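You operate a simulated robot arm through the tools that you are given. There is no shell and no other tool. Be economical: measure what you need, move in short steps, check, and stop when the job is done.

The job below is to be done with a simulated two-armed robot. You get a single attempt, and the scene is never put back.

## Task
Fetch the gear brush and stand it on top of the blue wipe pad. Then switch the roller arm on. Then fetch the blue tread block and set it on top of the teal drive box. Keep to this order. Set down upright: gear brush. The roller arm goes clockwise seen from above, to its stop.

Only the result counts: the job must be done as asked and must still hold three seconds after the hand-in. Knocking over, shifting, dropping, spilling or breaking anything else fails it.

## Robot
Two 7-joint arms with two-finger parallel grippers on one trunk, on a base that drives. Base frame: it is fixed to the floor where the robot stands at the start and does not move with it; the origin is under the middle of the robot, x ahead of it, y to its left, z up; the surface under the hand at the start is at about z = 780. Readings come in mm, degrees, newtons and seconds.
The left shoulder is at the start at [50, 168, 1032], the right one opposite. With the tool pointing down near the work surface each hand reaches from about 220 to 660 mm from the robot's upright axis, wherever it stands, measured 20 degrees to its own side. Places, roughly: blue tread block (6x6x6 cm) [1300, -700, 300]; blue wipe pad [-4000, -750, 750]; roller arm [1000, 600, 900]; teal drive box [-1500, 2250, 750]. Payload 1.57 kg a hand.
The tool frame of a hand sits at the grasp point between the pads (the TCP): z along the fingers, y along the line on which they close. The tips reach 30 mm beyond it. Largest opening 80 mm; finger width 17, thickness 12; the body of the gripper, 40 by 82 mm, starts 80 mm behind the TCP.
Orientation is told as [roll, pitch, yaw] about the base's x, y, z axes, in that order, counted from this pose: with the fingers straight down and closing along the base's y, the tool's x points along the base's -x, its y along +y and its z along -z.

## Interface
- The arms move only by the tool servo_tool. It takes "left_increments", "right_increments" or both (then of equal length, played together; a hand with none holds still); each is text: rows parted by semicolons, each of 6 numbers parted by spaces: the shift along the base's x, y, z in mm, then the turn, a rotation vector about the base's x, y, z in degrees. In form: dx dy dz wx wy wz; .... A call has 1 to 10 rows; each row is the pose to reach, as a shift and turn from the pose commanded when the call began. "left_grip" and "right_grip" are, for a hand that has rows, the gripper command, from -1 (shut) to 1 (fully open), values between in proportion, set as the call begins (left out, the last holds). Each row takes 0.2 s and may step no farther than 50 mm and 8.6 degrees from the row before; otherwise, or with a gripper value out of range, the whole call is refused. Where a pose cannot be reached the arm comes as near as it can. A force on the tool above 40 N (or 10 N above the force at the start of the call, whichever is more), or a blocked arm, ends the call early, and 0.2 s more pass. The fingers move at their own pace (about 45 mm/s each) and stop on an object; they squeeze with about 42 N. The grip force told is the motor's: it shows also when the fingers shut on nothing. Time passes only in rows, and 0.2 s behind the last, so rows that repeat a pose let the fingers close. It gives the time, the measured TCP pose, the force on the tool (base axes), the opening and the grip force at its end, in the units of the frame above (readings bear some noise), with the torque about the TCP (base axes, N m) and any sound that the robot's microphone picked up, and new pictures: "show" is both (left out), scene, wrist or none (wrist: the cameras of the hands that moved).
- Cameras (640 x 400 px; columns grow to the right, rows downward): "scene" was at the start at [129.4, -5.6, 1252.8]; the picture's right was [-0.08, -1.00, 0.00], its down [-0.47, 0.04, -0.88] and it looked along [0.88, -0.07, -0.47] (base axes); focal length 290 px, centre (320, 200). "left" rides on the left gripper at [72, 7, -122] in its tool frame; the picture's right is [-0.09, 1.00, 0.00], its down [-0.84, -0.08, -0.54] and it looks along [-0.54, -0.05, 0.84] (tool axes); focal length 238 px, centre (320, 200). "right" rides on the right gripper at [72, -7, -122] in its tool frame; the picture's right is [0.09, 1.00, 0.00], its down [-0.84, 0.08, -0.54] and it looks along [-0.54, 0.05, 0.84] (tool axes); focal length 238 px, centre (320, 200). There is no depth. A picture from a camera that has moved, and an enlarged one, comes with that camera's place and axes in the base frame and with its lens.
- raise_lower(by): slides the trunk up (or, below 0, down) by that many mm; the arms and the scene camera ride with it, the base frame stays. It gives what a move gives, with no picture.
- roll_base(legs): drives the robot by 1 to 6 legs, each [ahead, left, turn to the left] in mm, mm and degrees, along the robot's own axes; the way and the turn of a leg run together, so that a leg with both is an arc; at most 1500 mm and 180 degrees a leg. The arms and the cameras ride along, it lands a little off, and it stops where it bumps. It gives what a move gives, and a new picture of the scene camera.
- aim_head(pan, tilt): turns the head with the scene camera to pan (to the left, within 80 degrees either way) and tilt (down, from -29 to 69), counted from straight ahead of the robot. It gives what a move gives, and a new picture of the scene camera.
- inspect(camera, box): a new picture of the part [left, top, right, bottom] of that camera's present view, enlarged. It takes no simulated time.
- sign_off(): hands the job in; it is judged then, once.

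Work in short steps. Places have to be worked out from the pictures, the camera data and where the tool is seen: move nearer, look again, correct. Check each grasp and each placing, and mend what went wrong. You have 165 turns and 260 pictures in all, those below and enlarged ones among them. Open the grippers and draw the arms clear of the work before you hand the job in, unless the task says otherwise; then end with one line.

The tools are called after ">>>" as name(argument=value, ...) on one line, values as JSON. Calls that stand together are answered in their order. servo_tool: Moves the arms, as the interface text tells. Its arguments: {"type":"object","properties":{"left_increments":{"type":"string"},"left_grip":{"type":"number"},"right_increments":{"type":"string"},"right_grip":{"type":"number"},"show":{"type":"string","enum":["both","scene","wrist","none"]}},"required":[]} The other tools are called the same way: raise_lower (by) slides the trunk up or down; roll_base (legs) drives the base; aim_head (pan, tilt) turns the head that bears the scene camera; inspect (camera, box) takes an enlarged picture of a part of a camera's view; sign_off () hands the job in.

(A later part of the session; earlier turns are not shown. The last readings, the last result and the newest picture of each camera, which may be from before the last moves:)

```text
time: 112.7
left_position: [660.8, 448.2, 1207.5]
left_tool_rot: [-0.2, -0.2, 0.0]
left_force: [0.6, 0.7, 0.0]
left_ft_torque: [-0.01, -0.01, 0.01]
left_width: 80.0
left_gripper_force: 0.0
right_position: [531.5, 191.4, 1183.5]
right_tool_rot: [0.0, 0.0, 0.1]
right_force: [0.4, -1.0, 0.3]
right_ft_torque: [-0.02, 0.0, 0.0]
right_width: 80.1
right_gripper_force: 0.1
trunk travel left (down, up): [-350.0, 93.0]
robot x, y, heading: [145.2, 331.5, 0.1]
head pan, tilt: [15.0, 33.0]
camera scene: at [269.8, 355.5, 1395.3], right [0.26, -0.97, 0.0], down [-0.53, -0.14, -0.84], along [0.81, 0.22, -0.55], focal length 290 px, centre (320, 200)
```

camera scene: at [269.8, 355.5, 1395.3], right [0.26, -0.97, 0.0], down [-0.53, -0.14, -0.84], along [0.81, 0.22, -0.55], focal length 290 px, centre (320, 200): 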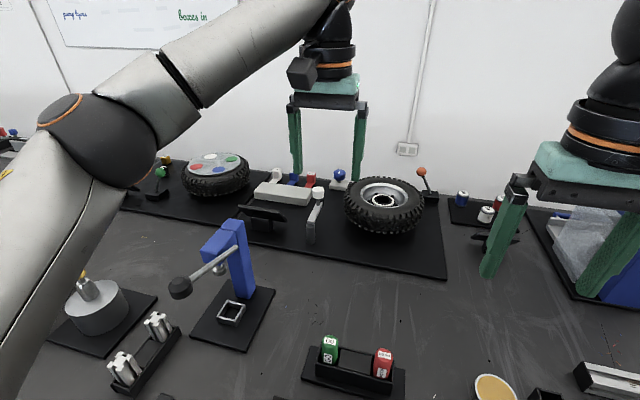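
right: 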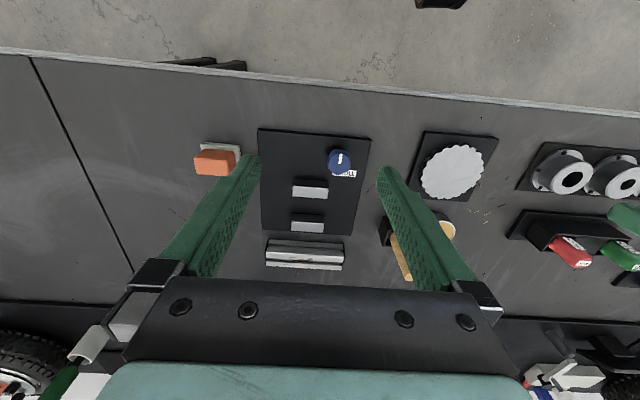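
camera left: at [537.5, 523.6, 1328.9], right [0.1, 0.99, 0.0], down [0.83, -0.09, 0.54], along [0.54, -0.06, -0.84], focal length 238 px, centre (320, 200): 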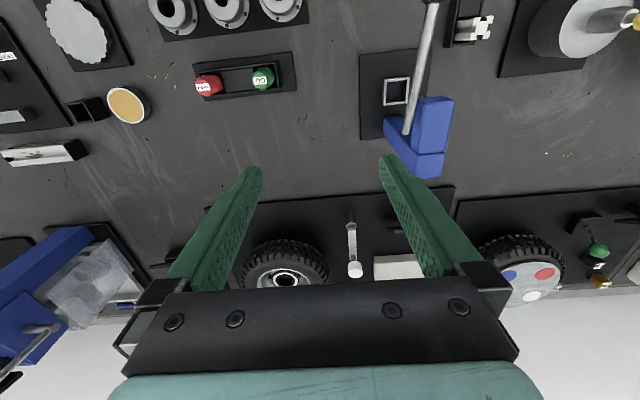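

I close the left fingers and swing the tool forward (pitch 45°) while moving toward a point ahead of the press and above the roller arm.

>>> servo_tool(left_increments="25 12 -10 0 -8 0; 50 24 -20 0 -16 0; 80 40 -35 0 -24 0; 110 55 -50 0 -32 0; 140 75 -65 0 -40 0; 165 95 -80 0 -45 0; 190 112 -95 0 -45 0; 190 112 -95 0 -45 0", left_grip=-1)

```text
time: 114.5
left_position: [848.8, 561.7, 1111.5]
left_tool_rot: [-0.2, -45.3, -0.1]
left_force: [0.0, -0.3, -0.8]
left_ft_torque: [-0.02, 0.0, 0.01]
left_width: 0.1
left_gripper_force: 22.0
right_position: [530.6, 191.3, 1184.1]
right_tool_rot: [0.0, 0.0, 0.1]
right_force: [-0.1, 0.4, 0.7]
right_ft_torque: [0.0, -0.02, 0.01]
right_width: 80.2
right_gripper_force: 0.0
trunk travel left (down, up): [-350.0, 93.0]
robot x, y, heading: [145.5, 331.6, -0.0]
head pan, tilt: [15.0, 33.0]
camera scene: at [269.6, 355.5, 1395.4], right [0.26, -0.97, 0.0], down [-0.53, -0.14, -0.84], along [0.81, 0.22, -0.54], focal length 290 px, centre (320, 200)
camera left: at [714.2, 568.2, 1145.8], right [0.07, 1.0, 0.06], down [0.2, -0.07, 0.98], along [0.98, -0.05, -0.21], focal length 238 px, centre (320, 200)
```

scene: 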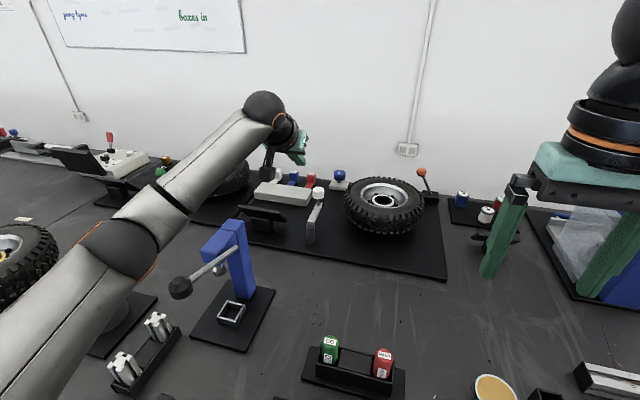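
left: 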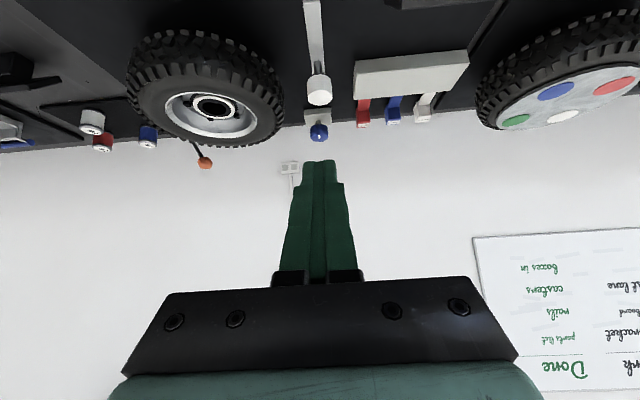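

That reached well. I continue to a point on the +y side of the knob, still above it, watching the forearm's clearance over the press.

>>> servo_tool(left_increments="30 12 -25 0 0 0; 60 24 -50 0 0 0; 90 36 -75 0 0 0; 115 46 -100 0 0 0; 115 46 -100 0 0 0")

>>> inspect(camera="scene", box=[100, 80, 420, 280])

```text
time: 115.7
left_position: [923.7, 591.0, 1030.0]
left_tool_rot: [-0.3, -45.1, 0.0]
left_force: [-0.4, 0.0, 0.1]
left_ft_torque: [0.01, 0.03, -0.01]
left_width: 0.2
left_gripper_force: 21.2
left hand out of reach, approached as far as the arm can: row 3, 4, 5
right_position: [530.5, 190.1, 1183.6]
right_tool_rot: [-0.1, 0.0, 0.2]
right_force: [-0.1, 0.5, 0.4]
right_ft_torque: [0.02, 0.03, 0.01]
right_width: 79.9
right_gripper_force: 0.1
trunk travel left (down, up): [-350.0, 93.0]
robot x, y, heading: [148.8, 325.9, 0.2]
head pan, tilt: [15.0, 33.0]
camera scene: at [269.8, 355.7, 1395.4], right [0.26, -0.97, 0.0], down [-0.53, -0.14, -0.84], along [0.81, 0.22, -0.54], focal length 290 px, centre (320, 200)
camera left: at [787.6, 598.3, 1064.9], right [0.07, 1.0, 0.06], down [0.2, -0.07, 0.98], along [0.98, -0.05, -0.21], focal length 238 px, centre (320, 200)
```

scene: 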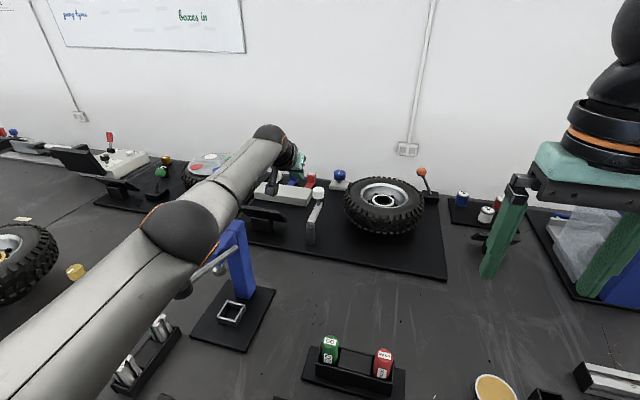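
left: 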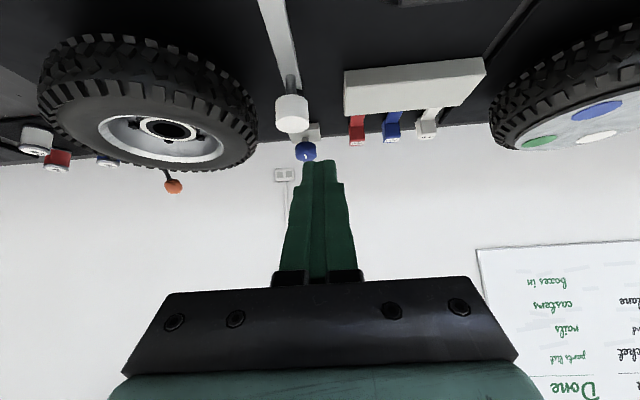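

```text
2.00 times, centred on (260, 180) of scene
camera zoom: at [269.8, 355.7, 1395.4], right [0.26, -0.97, 0.0], down [-0.53, -0.14, -0.84], along [0.81, 0.22, -0.54], focal length 580 px, centre (440, 240)
```

zoom: 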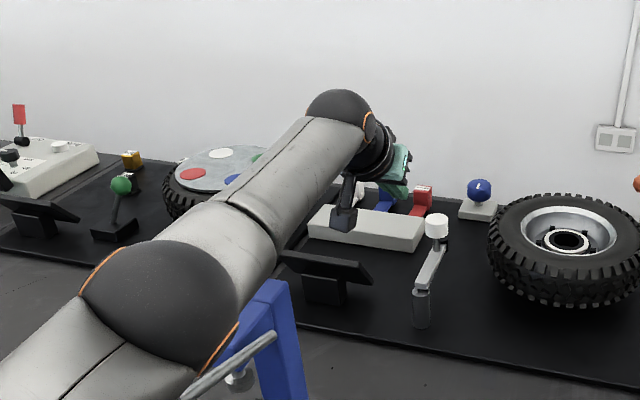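

The arm's limit is ~750 mm at this pitch. I retract, then bring the base 35 mm ahead and 70 mm right, so the nearly straight arm passes clear of the press.

>>> servo_tool(left_increments="-30 -14 25 0 0 0; -60 -28 40 0 0 0; -95 -50 50 0 0 0; -130 -70 60 0 0 0; -170 -90 60 0 0 0; -200 -110 60 0 0 0", show="none")

>>> roll_base(legs=[[0, -70, 0], [35, 0, 0]])

```text
time: 117.1
left_position: [722.8, 484.1, 1090.2]
left_tool_rot: [-0.2, -45.3, 0.1]
left_force: [-0.1, 0.3, 0.3]
left_ft_torque: [0.0, -0.01, 0.01]
left_width: 0.0
left_gripper_force: 21.4
right_position: [531.4, 190.9, 1183.9]
right_tool_rot: [0.0, 0.0, 0.2]
right_force: [-0.5, 0.7, 0.3]
right_ft_torque: [-0.01, 0.0, -0.07]
right_width: 80.1
right_gripper_force: 0.1
trunk travel left (down, up): [-350.0, 93.0]
robot x, y, heading: [147.9, 332.3, -0.0]
head pan, tilt: [15.0, 33.0]
```

```text
time: 118.9
left_position: [759.6, 416.0, 1089.0]
left_tool_rot: [-0.3, -45.1, 0.1]
left_force: [0.5, -0.6, -0.4]
left_ft_torque: [0.02, 0.02, -0.04]
left_width: 0.3
left_gripper_force: 20.9
right_position: [568.0, 122.3, 1182.9]
right_tool_rot: [0.1, 0.0, 0.2]
right_force: [0.3, 0.4, -0.9]
right_ft_torque: [-0.02, 0.01, 0.01]
right_width: 79.9
right_gripper_force: 0.1
trunk travel left (down, up): [-350.0, 93.0]
robot x, y, heading: [180.6, 261.4, 0.2]
head pan, tilt: [15.0, 33.0]
camera scene: at [306.3, 287.6, 1395.2], right [0.26, -0.97, 0.0], down [-0.53, -0.14, -0.84], along [0.81, 0.22, -0.55], focal length 290 px, centre (320, 200)
```

scene: 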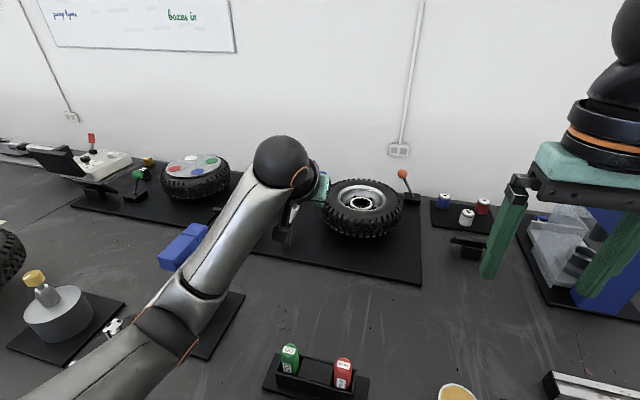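

No bump. I lower the trunk back 150 mm for more reach.

>>> raise_lower(by=-140)

>>> servo_tool(left_increments="15 25 20 0 -5 0; 30 50 40 0 -10 0; 50 80 50 0 -16 0; 70 110 55 0 -20 0; 95 145 60 0 -25 0; 110 175 60 0 -25 0; 120 190 60 0 -25 0")

```text
time: 120.5
left_position: [758.7, 415.9, 951.6]
left_tool_rot: [-0.3, -45.2, 0.1]
left_force: [-0.6, 0.1, 0.3]
left_ft_torque: [-0.03, -0.02, -0.01]
left_width: 0.1
left_gripper_force: 21.4
right_position: [567.0, 123.8, 1042.8]
right_tool_rot: [0.0, 0.0, 0.2]
right_force: [-0.2, 0.4, 0.1]
right_ft_torque: [0.03, -0.02, 0.0]
right_width: 80.1
right_gripper_force: 0.0
trunk travel left (down, up): [-210.0, 233.0]
robot x, y, heading: [182.4, 258.8, 0.1]
head pan, tilt: [15.0, 33.0]
```

```text
time: 122.3
left_position: [879.3, 571.2, 1019.0]
left_tool_rot: [1.9, -71.0, -4.3]
left_force: [-0.1, 0.2, 0.1]
left_ft_torque: [-0.01, -0.02, -0.05]
left_width: 0.2
left_gripper_force: 21.2
right_position: [561.7, 113.3, 1043.8]
right_tool_rot: [0.6, -0.2, -0.2]
right_force: [-0.6, 0.3, 0.0]
right_ft_torque: [0.06, 0.0, -0.01]
right_width: 80.0
right_gripper_force: 0.0
trunk travel left (down, up): [-210.0, 233.0]
robot x, y, heading: [178.9, 258.0, -0.1]
head pan, tilt: [15.0, 33.0]
stopped in row 7 (left hand): the arm was blocked; the commanded pose is now the measured one
camera scene: at [300.8, 276.8, 1255.9], right [0.26, -0.97, -0.01], down [-0.52, -0.13, -0.84], along [0.81, 0.22, -0.54], focal length 290 px, centre (320, 200)
camera left: at [741.0, 583.9, 989.0], right [0.07, 0.99, 0.1], down [-0.24, -0.08, 0.97], along [0.97, -0.1, 0.24], focal length 238 px, centre (320, 200)
```

scene: 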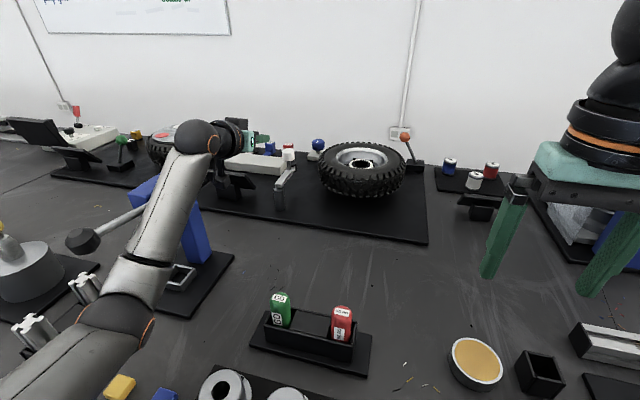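
left: 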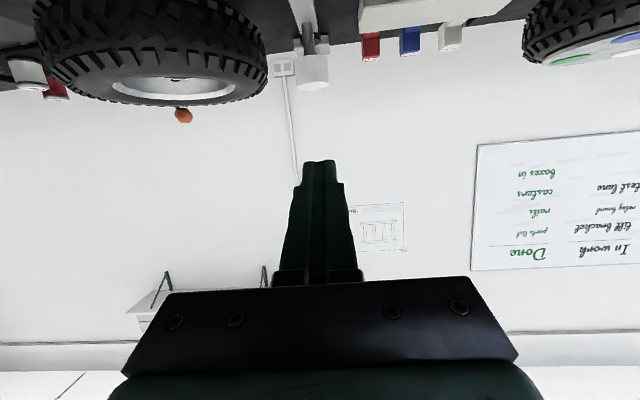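

The forearm has come against the press head (blocked). I back off toward −y at once and check the press.

>>> servo_tool(left_increments="-10 -25 0 0 0 0; -20 -60 5 0 0 0; -30 -95 10 0 0 0; -40 -130 10 0 0 0")

>>> inspect(camera="scene", box=[40, 120, 320, 320])

```text
time: 123.3
left_position: [840.6, 457.3, 1024.4]
left_tool_rot: [0.3, -70.8, -1.9]
left_force: [0.3, -0.6, 0.3]
left_ft_torque: [-0.02, -0.04, 0.01]
left_width: 0.0
left_gripper_force: 20.9
right_position: [564.8, 120.3, 1043.8]
right_tool_rot: [0.1, 0.0, -0.1]
right_force: [0.0, 0.7, 0.7]
right_ft_torque: [0.0, 0.02, 0.01]
right_width: 80.1
right_gripper_force: 0.0
trunk travel left (down, up): [-210.0, 233.0]
robot x, y, heading: [178.1, 260.1, 0.2]
head pan, tilt: [15.0, 33.0]
camera scene: at [304.1, 285.4, 1255.4], right [0.26, -0.97, 0.0], down [-0.53, -0.14, -0.84], along [0.81, 0.22, -0.54], focal length 290 px, centre (320, 200)
camera left: at [703.5, 467.8, 996.6], right [0.06, 0.99, 0.09], down [-0.24, -0.07, 0.97], along [0.97, -0.08, 0.23], focal length 238 px, centre (320, 200)
```

scene: 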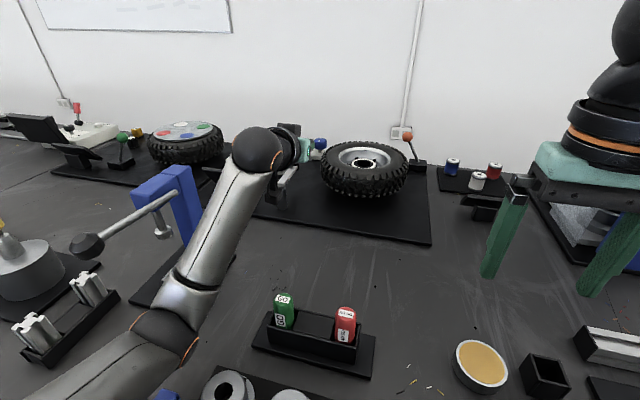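
left: 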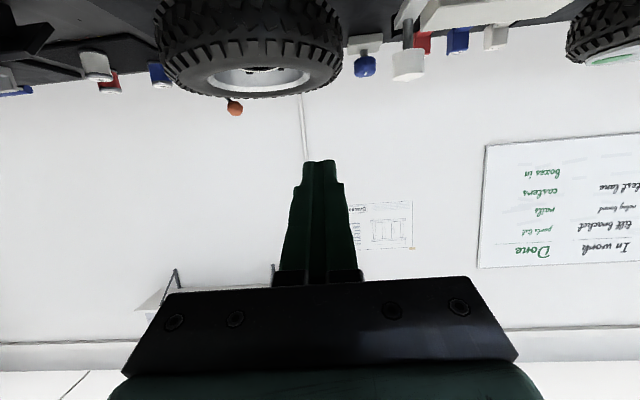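

```text
2.00 times, centred on (180, 220) of scene
camera zoom: at [304.1, 285.4, 1255.4], right [0.26, -0.97, 0.0], down [-0.53, -0.14, -0.84], along [0.81, 0.22, -0.54], focal length 580 px, centre (600, 160)
```

zoom: 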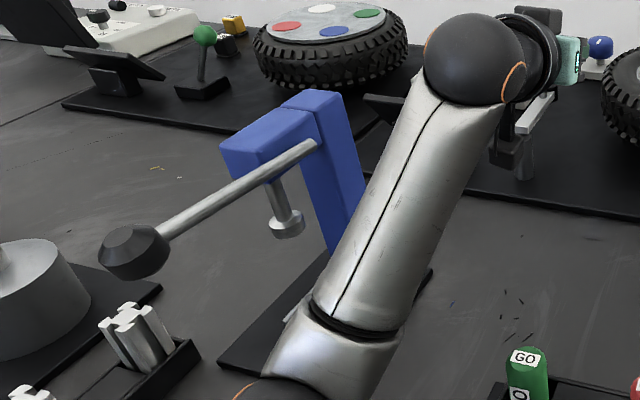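

The press body has not moved, but its lever knob dropped from z≈1061 to ≈1025 (my arm brushed it). I'll put it back. First I retract the left arm and bring the tool back to vertical, high up.

>>> servo_tool(left_increments="-25 -10 15 0 8 0; -55 -20 30 0 16 0; -85 -25 45 0 24 0; -120 -30 60 0 32 0; -155 -30 80 0 40 0; -190 -30 100 0 48 0; -225 -30 120 0 56 0; -260 -30 140 0 64 0; -290 -30 150 0 70.8 0; -290 -30 150 0 70.8 0", left_grip=1)

```text
time: 124.6
left_position: [678.3, 365.9, 966.3]
left_tool_rot: [-1.7, -14.0, -7.2]
left_force: [0.1, -0.5, 0.4]
left_ft_torque: [0.0, 0.02, -0.01]
left_width: 80.1
left_gripper_force: 0.0
right_position: [566.0, 106.8, 1043.0]
right_tool_rot: [0.4, 0.1, -0.6]
right_force: [0.8, -1.0, -0.4]
right_ft_torque: [0.07, 0.01, -0.03]
right_width: 80.3
right_gripper_force: 0.0
trunk travel left (down, up): [-210.0, 233.0]
robot x, y, heading: [176.9, 255.5, -1.0]
head pan, tilt: [15.0, 33.0]
stopped in row 6 (left hand): the arm was blocked; the commanded pose is now the measured one
camera scene: at [306.5, 273.1, 1255.7], right [0.25, -0.97, -0.01], down [-0.53, -0.13, -0.84], along [0.81, 0.21, -0.55], focal length 290 px, centre (320, 200)
camera left: at [581.5, 387.6, 1066.2], right [0.22, 0.98, 0.0], down [0.67, -0.15, 0.73], along [0.71, -0.16, -0.68], focal length 238 px, centre (320, 200)
```

scene: 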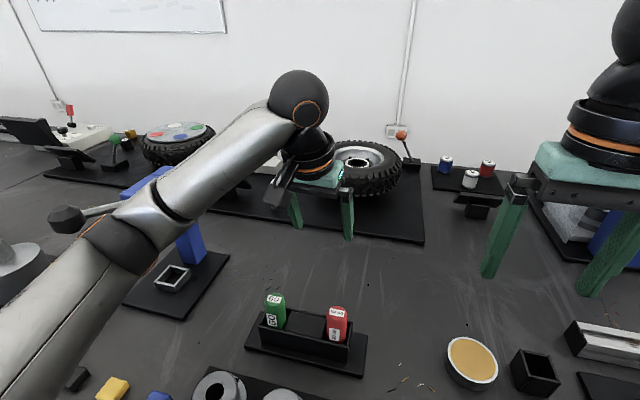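
left: 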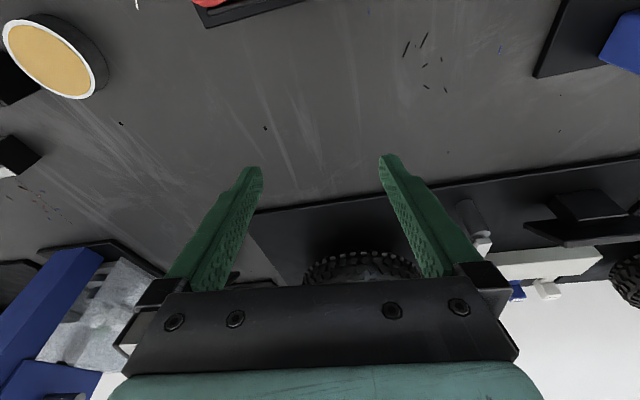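

The elbow bulges against the lever when folding. I carry the whole robot to the right, away from the press, before folding the arm.

>>> roll_base(legs=[[0, -160, 0]])

>>> inspect(camera="scene", box=[0, 120, 280, 320])

```text
time: 126.6
left_position: [675.7, 219.2, 971.3]
left_tool_rot: [-1.8, -14.8, -5.8]
left_force: [-0.9, -0.5, -0.1]
left_ft_torque: [0.01, -0.02, 0.05]
left_width: 80.1
left_gripper_force: 0.1
right_position: [563.9, -46.7, 1042.0]
right_tool_rot: [0.0, 0.0, -0.4]
right_force: [0.3, 0.0, 0.3]
right_ft_torque: [0.0, -0.01, 0.0]
right_width: 79.9
right_gripper_force: 0.0
trunk travel left (down, up): [-210.0, 233.0]
robot x, y, heading: [178.6, 95.9, -0.2]
head pan, tilt: [15.0, 33.0]
camera scene: at [302.9, 120.3, 1255.4], right [0.25, -0.97, 0.0], down [-0.53, -0.14, -0.84], along [0.81, 0.21, -0.54], focal length 290 px, centre (320, 200)
```

scene: 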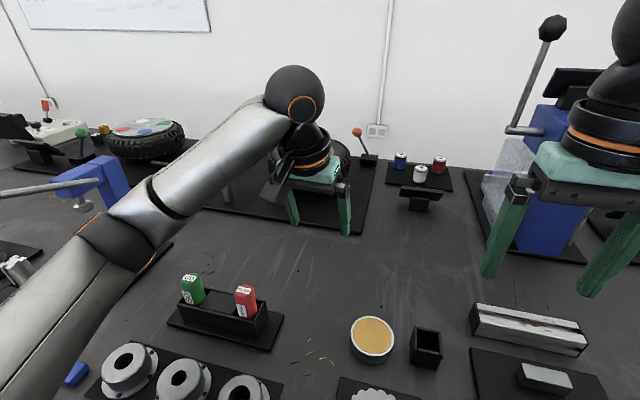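

```text
2.00 times, centred on (140, 220) of scene
camera zoom: at [302.9, 120.3, 1255.4], right [0.25, -0.97, 0.0], down [-0.53, -0.14, -0.84], along [0.81, 0.21, -0.54], focal length 580 px, centre (680, 160)
```

zoom: 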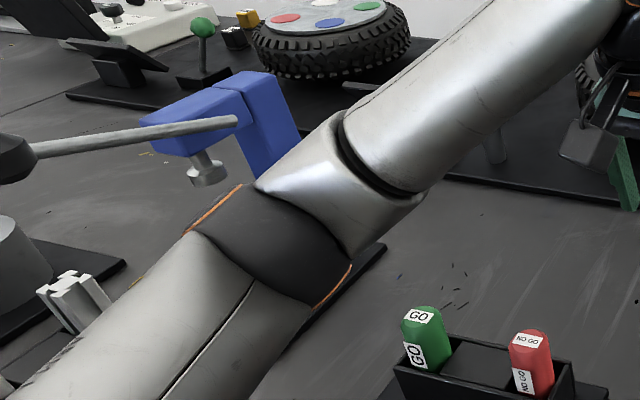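

Clear of the lever. I back up 250 mm and fold the left arm to its carrying pose.

>>> roll_base(legs=[[-280, 0, 0]])

>>> servo_tool(left_increments="-25 7 20 0 6 2; -50 14 40 0 12 4; -80 20 65 0 14.8 5.8; -117 27 90 0 14.8 5.8; -117 27 90 0 14.8 5.8")

>>> aim_head(pan=40, tilt=20)

```text
time: 128.6
left_position: [396.9, 222.8, 970.5]
left_tool_rot: [-1.7, -15.0, -5.6]
left_force: [0.6, 0.1, 0.4]
left_ft_torque: [0.0, 0.03, -0.01]
left_width: 80.2
left_gripper_force: 0.1
right_position: [285.7, -42.5, 1043.6]
right_tool_rot: [0.1, 0.1, -0.1]
right_force: [-0.4, -0.3, -0.4]
right_ft_torque: [-0.03, 0.03, 0.02]
right_width: 79.9
right_gripper_force: 0.1
trunk travel left (down, up): [-210.0, 233.0]
robot x, y, heading: [-101.5, 95.5, -0.2]
head pan, tilt: [15.0, 33.0]
camera scene: at [23.5, 122.1, 1255.4], right [0.26, -0.97, 0.0], down [-0.53, -0.14, -0.84], along [0.81, 0.22, -0.54], focal length 290 px, centre (320, 200)
```

scene: 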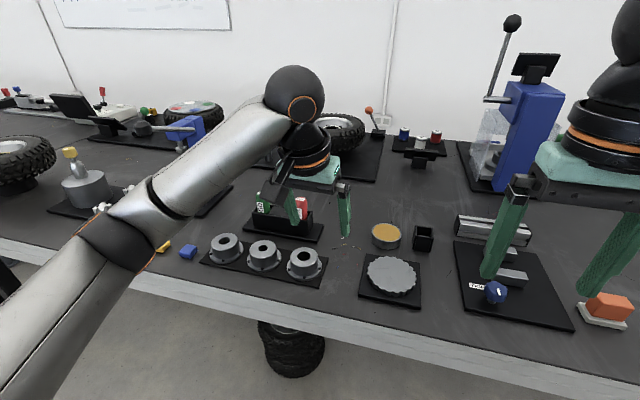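

```text
time: 129.8
left_position: [279.9, 246.7, 1062.2]
left_tool_rot: [-2.5, -0.1, 0.4]
left_force: [-1.2, -0.8, -0.8]
left_ft_torque: [-0.01, -0.02, -0.01]
left_width: 79.9
left_gripper_force: 0.1
right_position: [284.2, -42.3, 1044.0]
right_tool_rot: [0.0, 0.0, 0.0]
right_force: [-0.6, -0.5, 0.0]
right_ft_torque: [-0.01, 0.0, -0.02]
right_width: 79.8
right_gripper_force: 0.0
trunk travel left (down, up): [-210.0, 233.0]
robot x, y, heading: [-100.7, 97.1, -0.0]
head pan, tilt: [15.0, 33.0]
camera scene: at [23.9, 122.1, 1255.3], right [0.26, -0.97, 0.0], down [-0.53, -0.14, -0.84], along [0.81, 0.22, -0.54], focal length 290 px, centre (320, 200)
camera left: at [209.6, 259.0, 1183.5], right [0.09, 1.0, -0.04], down [0.84, -0.05, 0.55], along [0.54, -0.08, -0.84], focal length 238 px, centre (320, 200)
```

scene: 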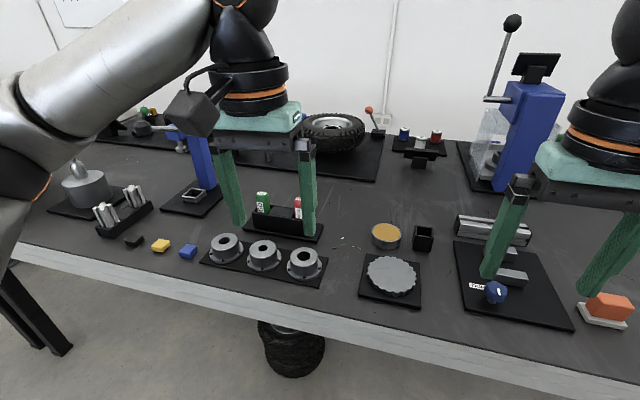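
left: 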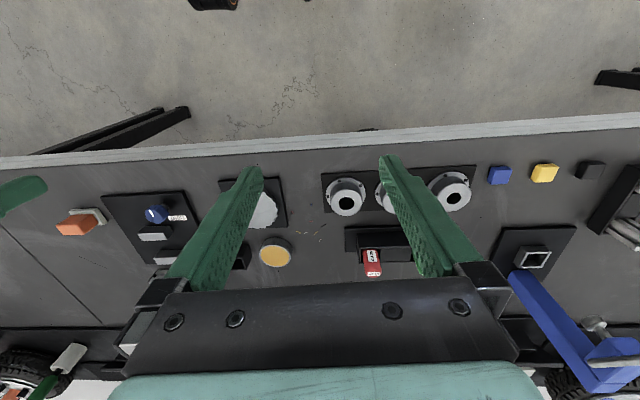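

```text
time: 130.7
left_position: [280.8, 247.1, 1062.9]
left_tool_rot: [-2.5, -0.1, 0.4]
left_force: [0.0, -0.4, -0.6]
left_ft_torque: [0.01, 0.0, -0.01]
left_width: 79.9
left_gripper_force: 0.2
right_position: [285.4, -43.0, 1043.4]
right_tool_rot: [-0.1, 0.0, 0.0]
right_force: [-0.6, 0.2, 0.3]
right_ft_torque: [0.02, -0.02, 0.01]
right_width: 80.2
right_gripper_force: 0.1
trunk travel left (down, up): [-210.0, 233.0]
robot x, y, heading: [-102.4, 95.0, -0.0]
head pan, tilt: [40.0, 20.0]
camera scene: at [9.2, 158.9, 1276.1], right [0.64, -0.77, 0.0], down [-0.26, -0.22, -0.94], along [0.72, 0.6, -0.34], focal length 290 px, centre (320, 200)
```

scene: 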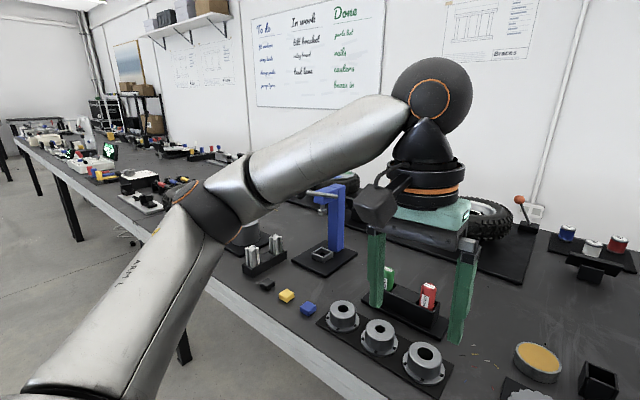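

I return to the same vantage point as earlier (robot at about (−17, 580)) to compare the lever with its initial picture.

>>> roll_base(legs=[[0, 485, 0], [85, 0, 0]])

>>> aim_head(pan=0, tilt=22)

>>> inspect(camera="scene", box=[220, 120, 440, 270])

```text
time: 136.2
left_position: [369.4, 732.5, 1061.9]
left_tool_rot: [-2.5, -0.1, -0.1]
left_force: [-0.1, 0.4, 0.4]
left_ft_torque: [-0.01, 0.0, 0.01]
left_width: 80.1
left_gripper_force: 0.1
right_position: [372.8, 443.5, 1043.0]
right_tool_rot: [0.0, 0.0, -0.4]
right_force: [-0.5, 0.4, -0.3]
right_ft_torque: [0.01, -0.01, -0.02]
right_width: 79.8
right_gripper_force: 0.0
trunk travel left (down, up): [-210.0, 233.0]
robot x, y, heading: [-8.4, 588.9, -0.4]
head pan, tilt: [40.0, 20.0]
camera scene: at [97.8, 646.6, 1276.0], right [0.64, -0.77, 0.0], down [-0.26, -0.22, -0.94], along [0.72, 0.6, -0.34], focal length 290 px, centre (320, 200)
```

scene: 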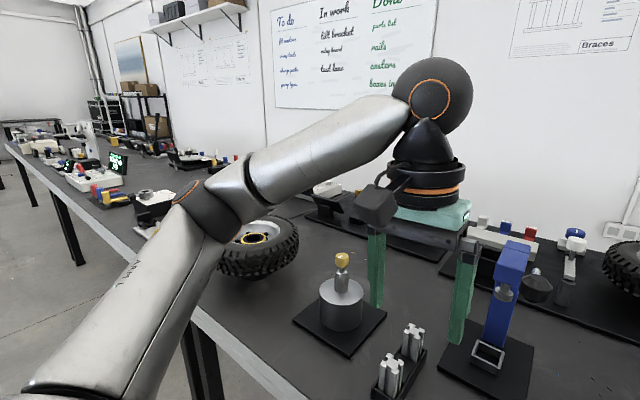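

```text
time: 137.2
left_position: [369.5, 733.5, 1061.9]
left_tool_rot: [-2.5, -0.1, -0.1]
left_force: [-0.8, -0.1, -0.1]
left_ft_torque: [-0.01, 0.02, 0.01]
left_width: 80.2
left_gripper_force: 0.0
right_position: [371.7, 443.1, 1044.0]
right_tool_rot: [0.0, 0.0, -0.5]
right_force: [0.1, 1.1, -0.3]
right_ft_torque: [0.0, 0.0, -0.01]
right_width: 80.0
right_gripper_force: 0.1
trunk travel left (down, up): [-210.0, 233.0]
robot x, y, heading: [-13.6, 585.2, -0.5]
head pan, tilt: [0.0, 22.0]
camera scene: at [118.3, 586.7, 1272.9], right [-0.01, -1.0, 0.0], down [-0.37, 0.0, -0.93], along [0.93, -0.01, -0.37], focal length 290 px, centre (320, 200)
```

scene: 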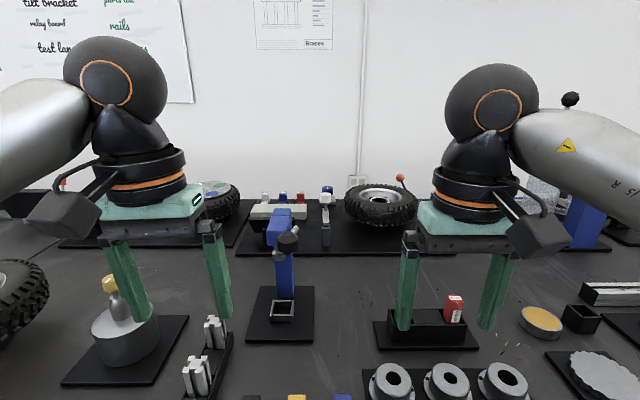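

```text
2.67 times, centred on (330, 195) of scene
camera zoom: at [118.3, 586.7, 1272.9], right [-0.01, -1.0, 0.0], down [-0.37, 0.0, -0.93], along [0.93, -0.01, -0.37], focal length 774 px, centre (293, 213)
```

zoom: 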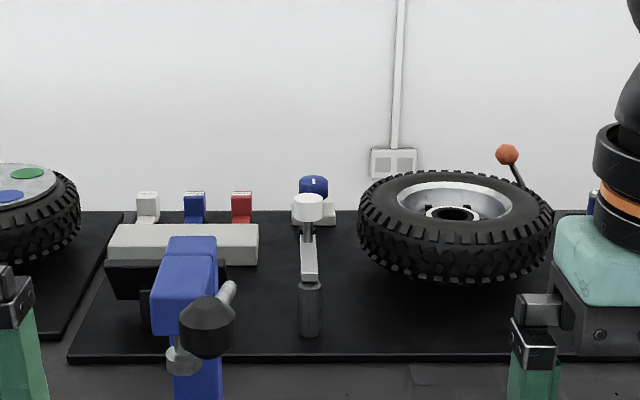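

The lever's knob is back exactly at its original place (z≈1062) — confirmed against the earlier picture. Now I'll use the right arm, turning the robot left so its shoulder comes forward; first I move the right hand outward so it stays clear of the press.

>>> servo_tool(right_increments="-25 -35 5 0 0 0; -50 -70 10 0 0 0; -75 -105 15 0 0 0; -90 -130 20 0 0 0; -90 -130 20 0 0 0", right_grip=-1, show="none")

>>> roll_base(legs=[[0, 0, 25]])

```text
time: 138.4
left_position: [369.6, 733.4, 1062.7]
left_tool_rot: [-2.5, 0.0, 0.0]
left_force: [-0.2, 0.3, -0.2]
left_ft_torque: [0.0, -0.01, 0.02]
left_width: 80.0
left_gripper_force: 0.2
right_position: [280.7, 312.6, 1064.8]
right_tool_rot: [0.1, 0.0, -0.3]
right_force: [0.0, 0.2, 0.5]
right_ft_torque: [-0.01, 0.03, 0.0]
right_width: 0.0
right_gripper_force: 14.4
trunk travel left (down, up): [-210.0, 233.0]
robot x, y, heading: [-11.3, 584.2, -0.7]
head pan, tilt: [0.0, 22.0]
```

```text
time: 140.1
left_position: [273.5, 878.8, 1061.2]
left_tool_rot: [-2.5, 0.0, 24.6]
left_force: [0.3, 0.0, -0.1]
left_ft_torque: [0.0, 0.02, 0.02]
left_width: 80.2
left_gripper_force: 0.1
right_position: [367.4, 461.0, 1065.8]
right_tool_rot: [0.1, 0.0, 24.2]
right_force: [0.0, 0.4, -0.4]
right_ft_torque: [0.0, 0.0, 0.01]
right_width: 0.0
right_gripper_force: 21.0
trunk travel left (down, up): [-210.0, 233.0]
robot x, y, heading: [-14.0, 582.6, 24.4]
head pan, tilt: [0.0, 22.0]
camera scene: at [106.6, 642.1, 1272.9], right [0.41, -0.91, 0.0], down [-0.34, -0.15, -0.93], along [0.85, 0.38, -0.37], focal length 290 px, centre (320, 200)
```

scene: 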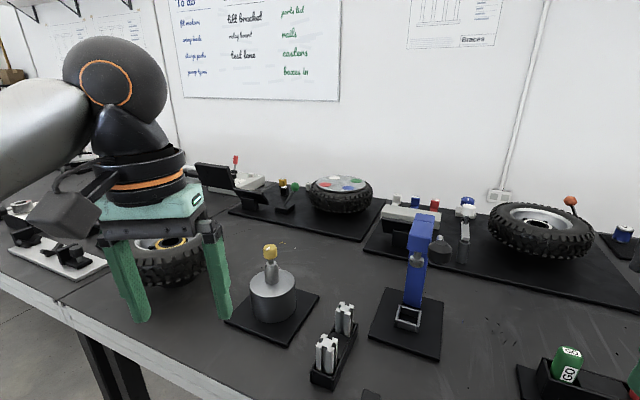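

The way is clear. I drive in diagonally to about (170, 540).

>>> roll_base(legs=[[150, -115, 0]])

>>> aim_head(pan=-10, tilt=28)

```text
time: 141.8
left_position: [453.5, 835.3, 1061.6]
left_tool_rot: [-2.4, -0.1, 24.7]
left_force: [0.1, 0.4, -0.8]
left_ft_torque: [0.03, 0.02, 0.0]
left_width: 80.4
left_gripper_force: 0.1
right_position: [550.2, 419.1, 1064.5]
right_tool_rot: [0.0, 0.0, 24.3]
right_force: [0.3, 0.1, 0.4]
right_ft_torque: [0.01, 0.0, -0.01]
right_width: 0.0
right_gripper_force: 21.3
trunk travel left (down, up): [-210.0, 233.0]
robot x, y, heading: [171.9, 541.2, 24.5]
head pan, tilt: [0.0, 22.0]
camera scene: at [288.9, 599.2, 1272.8], right [0.41, -0.91, 0.0], down [-0.34, -0.15, -0.93], along [0.84, 0.38, -0.37], focal length 290 px, centre (320, 200)
```

scene: 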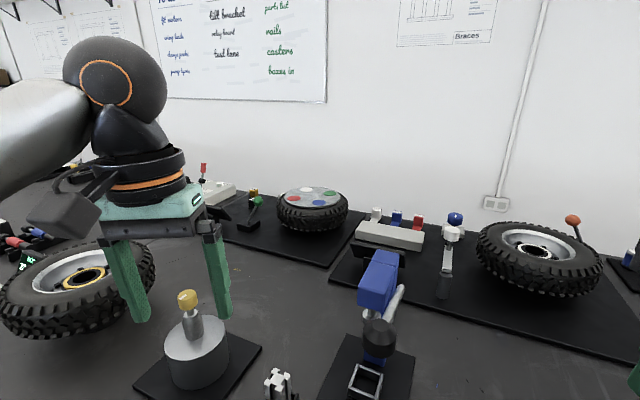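

```text
time: 142.5
left_position: [453.8, 837.3, 1062.5]
left_tool_rot: [-2.5, -0.1, 24.7]
left_force: [0.0, -0.1, 1.2]
left_ft_torque: [0.0, 0.03, -0.03]
left_width: 80.2
left_gripper_force: 0.1
right_position: [549.3, 418.6, 1065.7]
right_tool_rot: [0.0, -0.1, 24.3]
right_force: [-0.4, -0.2, -0.8]
right_ft_torque: [0.02, 0.01, 0.01]
right_width: 0.0
right_gripper_force: 21.7
trunk travel left (down, up): [-210.0, 233.0]
robot x, y, heading: [171.1, 544.1, 24.3]
head pan, tilt: [-10.0, 28.0]
camera scene: at [292.4, 583.7, 1263.3], right [0.25, -0.97, 0.0], down [-0.45, -0.12, -0.88], along [0.86, 0.22, -0.47], focal length 290 px, centre (320, 200)
```

scene: 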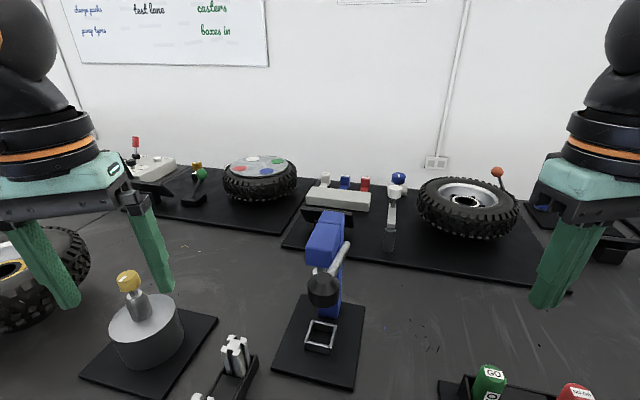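

The press is well to the left of the right arm's path. I pitch the right tool forward 60° (keeping its yaw) while moving toward the roller arm, staying high.

>>> servo_tool(right_increments="30 8 0 3.1 -6.8 0; 60 16 0 6.2 -13.7 0; 90 24 0 9.3 -20.5 0; 120 34 0 12.4 -27.4 0; 150 44 0 15.4 -34.2 0; 180 56 0 18.5 -41 0; 210 68 0 21.6 -47.9 0; 245 80 0 24.7 -54.7 0; 245 80 0 24.7 -54.7 0")

```text
time: 144.5
left_position: [454.1, 836.3, 1061.4]
left_tool_rot: [-2.4, 0.0, 24.7]
left_force: [0.4, -0.1, 0.6]
left_ft_torque: [-0.01, 0.0, -0.02]
left_width: 79.9
left_gripper_force: 0.0
right_position: [794.1, 497.8, 1067.2]
right_tool_rot: [-0.1, -60.2, 24.4]
right_force: [-0.4, 0.3, -0.2]
right_ft_torque: [-0.01, 0.01, 0.0]
right_width: 0.0
right_gripper_force: 21.2
trunk travel left (down, up): [-210.0, 233.0]
robot x, y, heading: [171.6, 542.2, 24.4]
head pan, tilt: [-10.0, 28.0]
camera scene: at [292.3, 583.6, 1263.2], right [0.25, -0.97, 0.0], down [-0.45, -0.12, -0.88], along [0.86, 0.22, -0.47], focal length 290 px, centre (320, 200)
camera right: at [668.9, 433.8, 1063.3], right [-0.45, 0.89, -0.08], down [-0.08, 0.05, 1.0], along [0.89, 0.46, 0.05], focal length 238 px, centre (320, 200)
```

scene: 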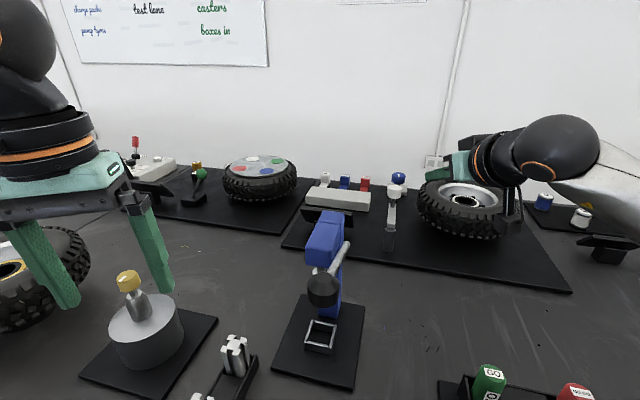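
right: 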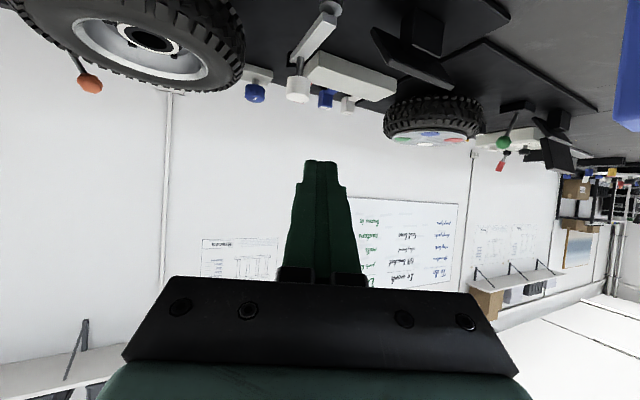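

Knob re-measured at (1000–1005, 556). I move to just beyond-left and above it, then down beside it.

>>> servo_tool(right_increments="37 22 -10 0 0 0; 74 44 -20 0 0 0; 110 66 -35 0 0 0; 146 88 -55 0 0 0; 181 104 -75 0 0 0; 181 104 -75 0 0 0")

>>> inspect(camera="scene", box=[340, 120, 540, 260])

```text
time: 145.9
left_position: [453.7, 837.2, 1061.8]
left_tool_rot: [-2.5, 0.0, 24.7]
left_force: [0.5, 0.5, -0.4]
left_ft_torque: [0.03, 0.01, -0.02]
left_width: 79.9
left_gripper_force: 0.1
right_position: [977.3, 601.4, 988.4]
right_tool_rot: [-0.1, -60.1, 24.5]
right_force: [0.2, -0.5, -0.2]
right_ft_torque: [-0.01, 0.0, 0.0]
right_width: 0.0
right_gripper_force: 21.2
trunk travel left (down, up): [-210.0, 233.0]
robot x, y, heading: [167.2, 540.7, 24.4]
head pan, tilt: [-10.0, 28.0]
camera scene: at [292.4, 583.6, 1263.3], right [0.25, -0.97, 0.0], down [-0.45, -0.12, -0.88], along [0.86, 0.22, -0.47], focal length 290 px, centre (320, 200)
camera right: at [850.9, 538.9, 986.8], right [-0.45, 0.89, -0.08], down [-0.08, 0.05, 1.0], along [0.89, 0.46, 0.05], focal length 238 px, centre (320, 200)
```

scene: 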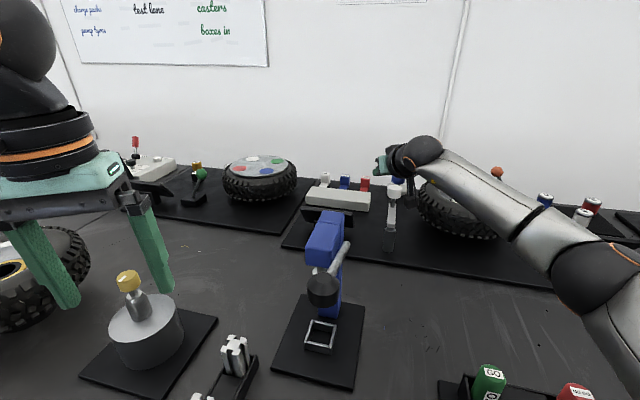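
right: 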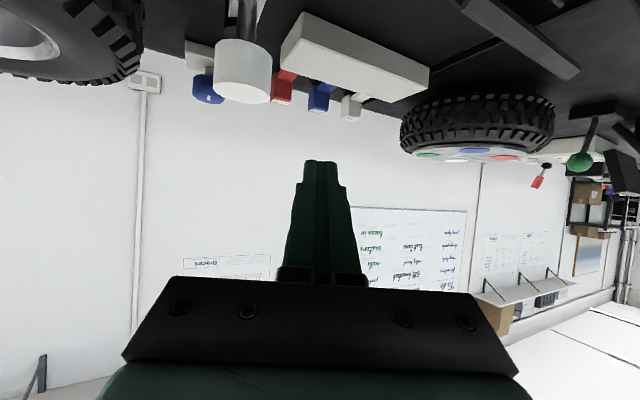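

```text
2.86 times, centred on (440, 190) of scene
camera zoom: at [292.4, 583.6, 1263.3], right [0.25, -0.97, 0.0], down [-0.45, -0.12, -0.88], along [0.86, 0.22, -0.47], focal length 829 px, centre (-23, 229)
```

zoom: 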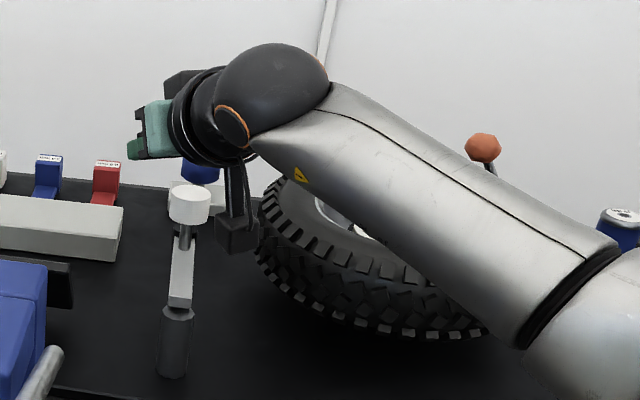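

The wrist-camera box hangs low near the tyre, so I make the tool steeper (pitch 48°) to raise it, then lower beside the knob.

>>> servo_tool(right_increments="3 0 0 -2.5 5.5 0; 6 0 0 -4.9 10.9 0; 6 0 -20 -4.9 10.9 0; 6 0 -40 -4.9 10.9 0; 6 0 -56 -4.9 10.9 0; 6 0 -56 -4.9 10.9 0")

>>> inspect(camera="scene", box=[340, 120, 540, 260])

```text
time: 147.3
left_position: [454.4, 837.7, 1061.1]
left_tool_rot: [-2.5, -0.1, 24.7]
left_force: [-0.2, -0.6, -0.6]
left_ft_torque: [-0.02, -0.04, 0.03]
left_width: 79.8
left_gripper_force: 0.0
right_position: [982.6, 603.5, 933.1]
right_tool_rot: [0.0, -48.1, 24.3]
right_force: [0.0, 0.5, 0.0]
right_ft_torque: [-0.01, -0.01, 0.0]
right_width: 0.0
right_gripper_force: 21.5
trunk travel left (down, up): [-210.0, 233.0]
robot x, y, heading: [168.1, 541.3, 24.6]
head pan, tilt: [-10.0, 28.0]
camera scene: at [292.3, 583.6, 1263.2], right [0.25, -0.97, 0.0], down [-0.45, -0.12, -0.88], along [0.86, 0.22, -0.47], focal length 290 px, centre (320, 200)
camera right: at [857.9, 540.2, 959.4], right [-0.47, 0.88, -0.07], down [0.11, 0.13, 0.98], along [0.88, 0.45, -0.16], focal length 238 px, centre (320, 200)
```

scene: 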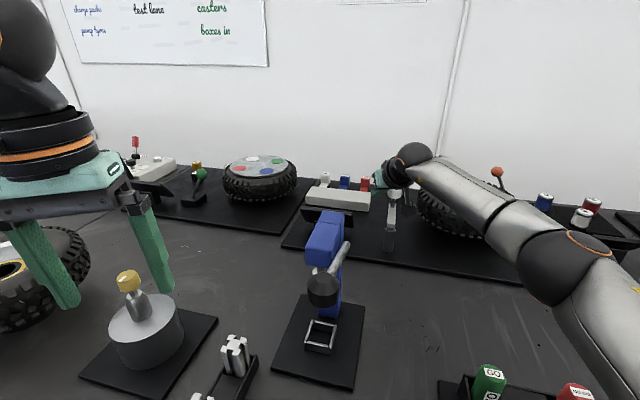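
right: 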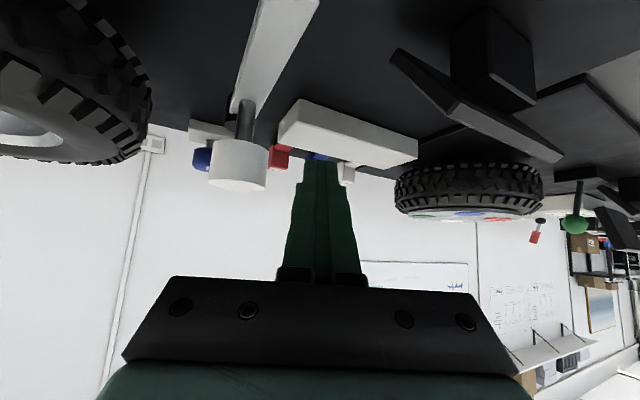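

```text
2.86 times, centred on (440, 190) of scene
camera zoom: at [292.3, 583.6, 1263.2], right [0.25, -0.97, 0.0], down [-0.45, -0.12, -0.88], along [0.86, 0.22, -0.47], focal length 829 px, centre (-23, 229)
```

zoom: 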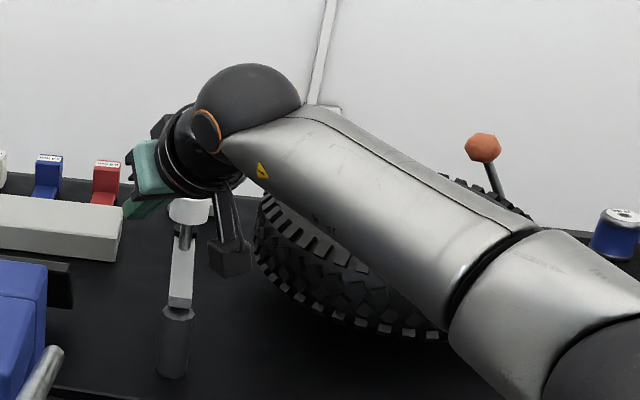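

Fingertips are beside the knob on its +y side. I push toward −y in small steps.

>>> servo_tool(right_increments="0 -8 0 0 0 0; 0 -16 0 0 0 0; 0 -24 0 0 0 0; 0 -32 0 0 0 0; 0 -38 0 0 0 0")

>>> inspect(camera="scene", box=[340, 120, 540, 260])

```text
time: 148.5
left_position: [454.6, 836.4, 1061.7]
left_tool_rot: [-2.5, -0.1, 24.8]
left_force: [-0.3, 0.8, 0.1]
left_ft_torque: [-0.01, -0.03, -0.02]
left_width: 79.9
left_gripper_force: 0.0
right_position: [980.2, 564.0, 933.6]
right_tool_rot: [-0.1, -48.0, 24.3]
right_force: [-1.1, -0.5, 0.4]
right_ft_torque: [0.01, -0.04, 0.01]
right_width: 0.0
right_gripper_force: 21.1
trunk travel left (down, up): [-210.0, 233.0]
robot x, y, heading: [168.0, 545.3, 24.1]
head pan, tilt: [-10.0, 28.0]
camera scene: at [292.2, 583.6, 1263.3], right [0.25, -0.97, 0.0], down [-0.45, -0.12, -0.88], along [0.86, 0.22, -0.47], focal length 290 px, centre (320, 200)
camera right: at [857.6, 502.1, 960.1], right [-0.47, 0.88, -0.07], down [0.11, 0.13, 0.98], along [0.88, 0.45, -0.16], focal length 238 px, centre (320, 200)
```

scene: 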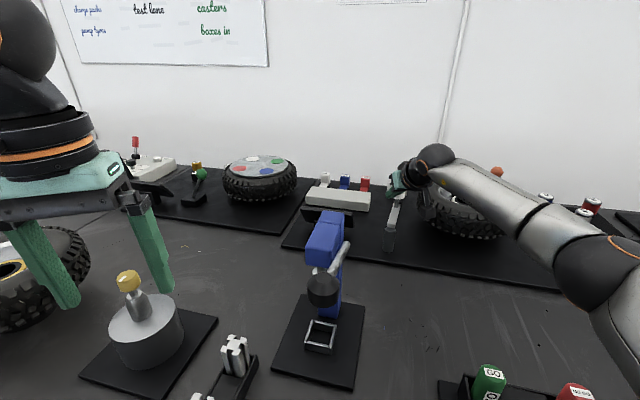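
right: 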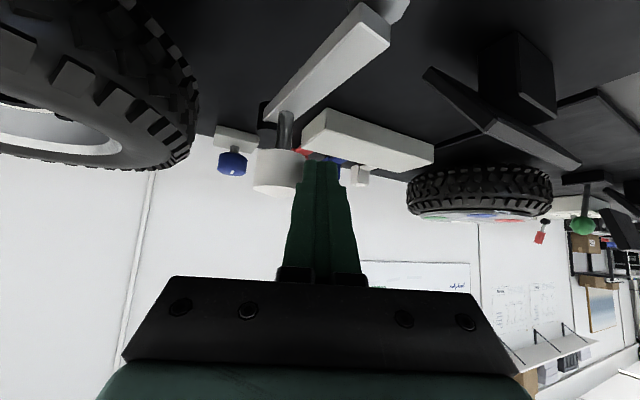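

```text
2.86 times, centred on (440, 190) of scene
camera zoom: at [292.2, 583.6, 1263.3], right [0.25, -0.97, 0.0], down [-0.45, -0.12, -0.88], along [0.86, 0.22, -0.47], focal length 829 px, centre (-23, 229)
```

zoom: 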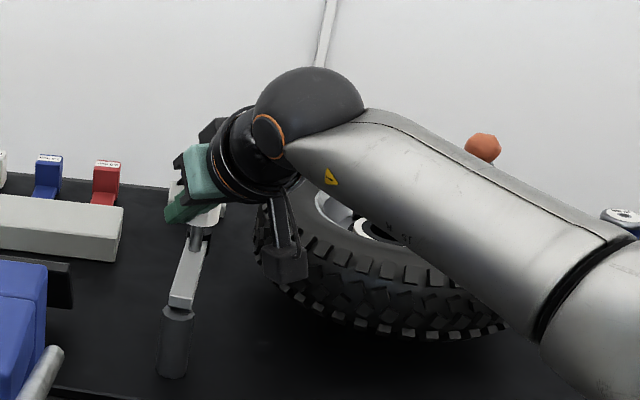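

The arm is swinging with hardly any force. I continue.

>>> servo_tool(right_increments="-1 -6 0 0 0 0; -2 -12 0 0 0 0; -4 -18 0 0 0 0; -6 -24 0 0 0 0")

>>> inspect(camera="scene", box=[340, 120, 540, 260])

```text
time: 149.5
left_position: [453.9, 836.8, 1061.7]
left_tool_rot: [-2.5, -0.1, 24.7]
left_force: [0.1, 0.1, -0.5]
left_ft_torque: [0.0, 0.0, -0.01]
left_width: 80.0
left_gripper_force: 0.0
right_position: [975.6, 541.2, 933.6]
right_tool_rot: [0.0, -48.1, 24.3]
right_force: [0.3, 0.8, 0.4]
right_ft_torque: [0.03, -0.02, 0.04]
right_width: 0.0
right_gripper_force: 21.6
trunk travel left (down, up): [-210.0, 233.0]
robot x, y, heading: [169.9, 544.9, 24.4]
head pan, tilt: [-10.0, 28.0]
camera scene: at [292.3, 583.6, 1263.3], right [0.25, -0.97, 0.0], down [-0.45, -0.12, -0.88], along [0.86, 0.22, -0.47], focal length 290 px, centre (320, 200)
camera right: at [852.5, 478.9, 961.0], right [-0.47, 0.88, -0.07], down [0.11, 0.13, 0.98], along [0.88, 0.45, -0.16], focal length 238 px, centre (320, 200)
```

scene: 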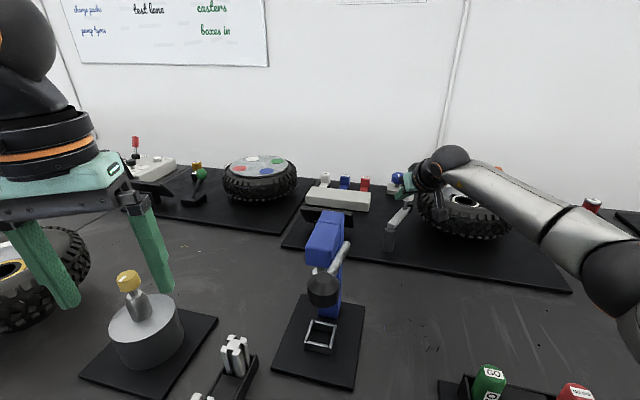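
right: 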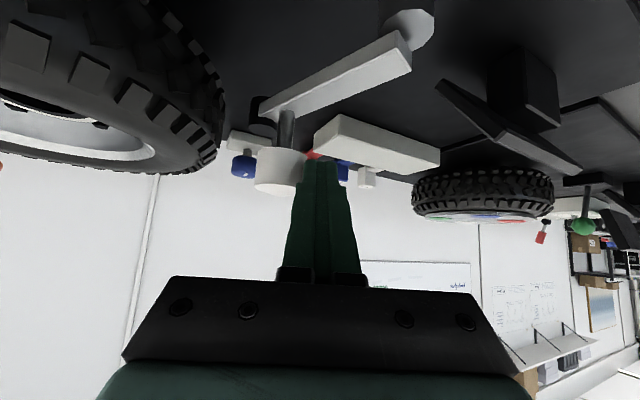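

```text
2.86 times, centred on (440, 190) of scene
camera zoom: at [292.3, 583.6, 1263.3], right [0.25, -0.97, 0.0], down [-0.45, -0.12, -0.88], along [0.86, 0.22, -0.47], focal length 829 px, centre (-23, 229)
```

zoom: 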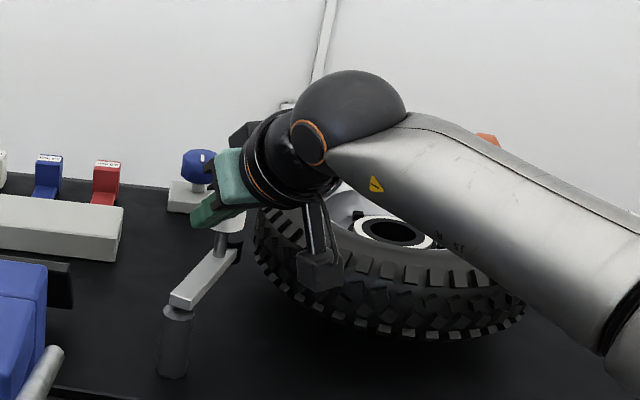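

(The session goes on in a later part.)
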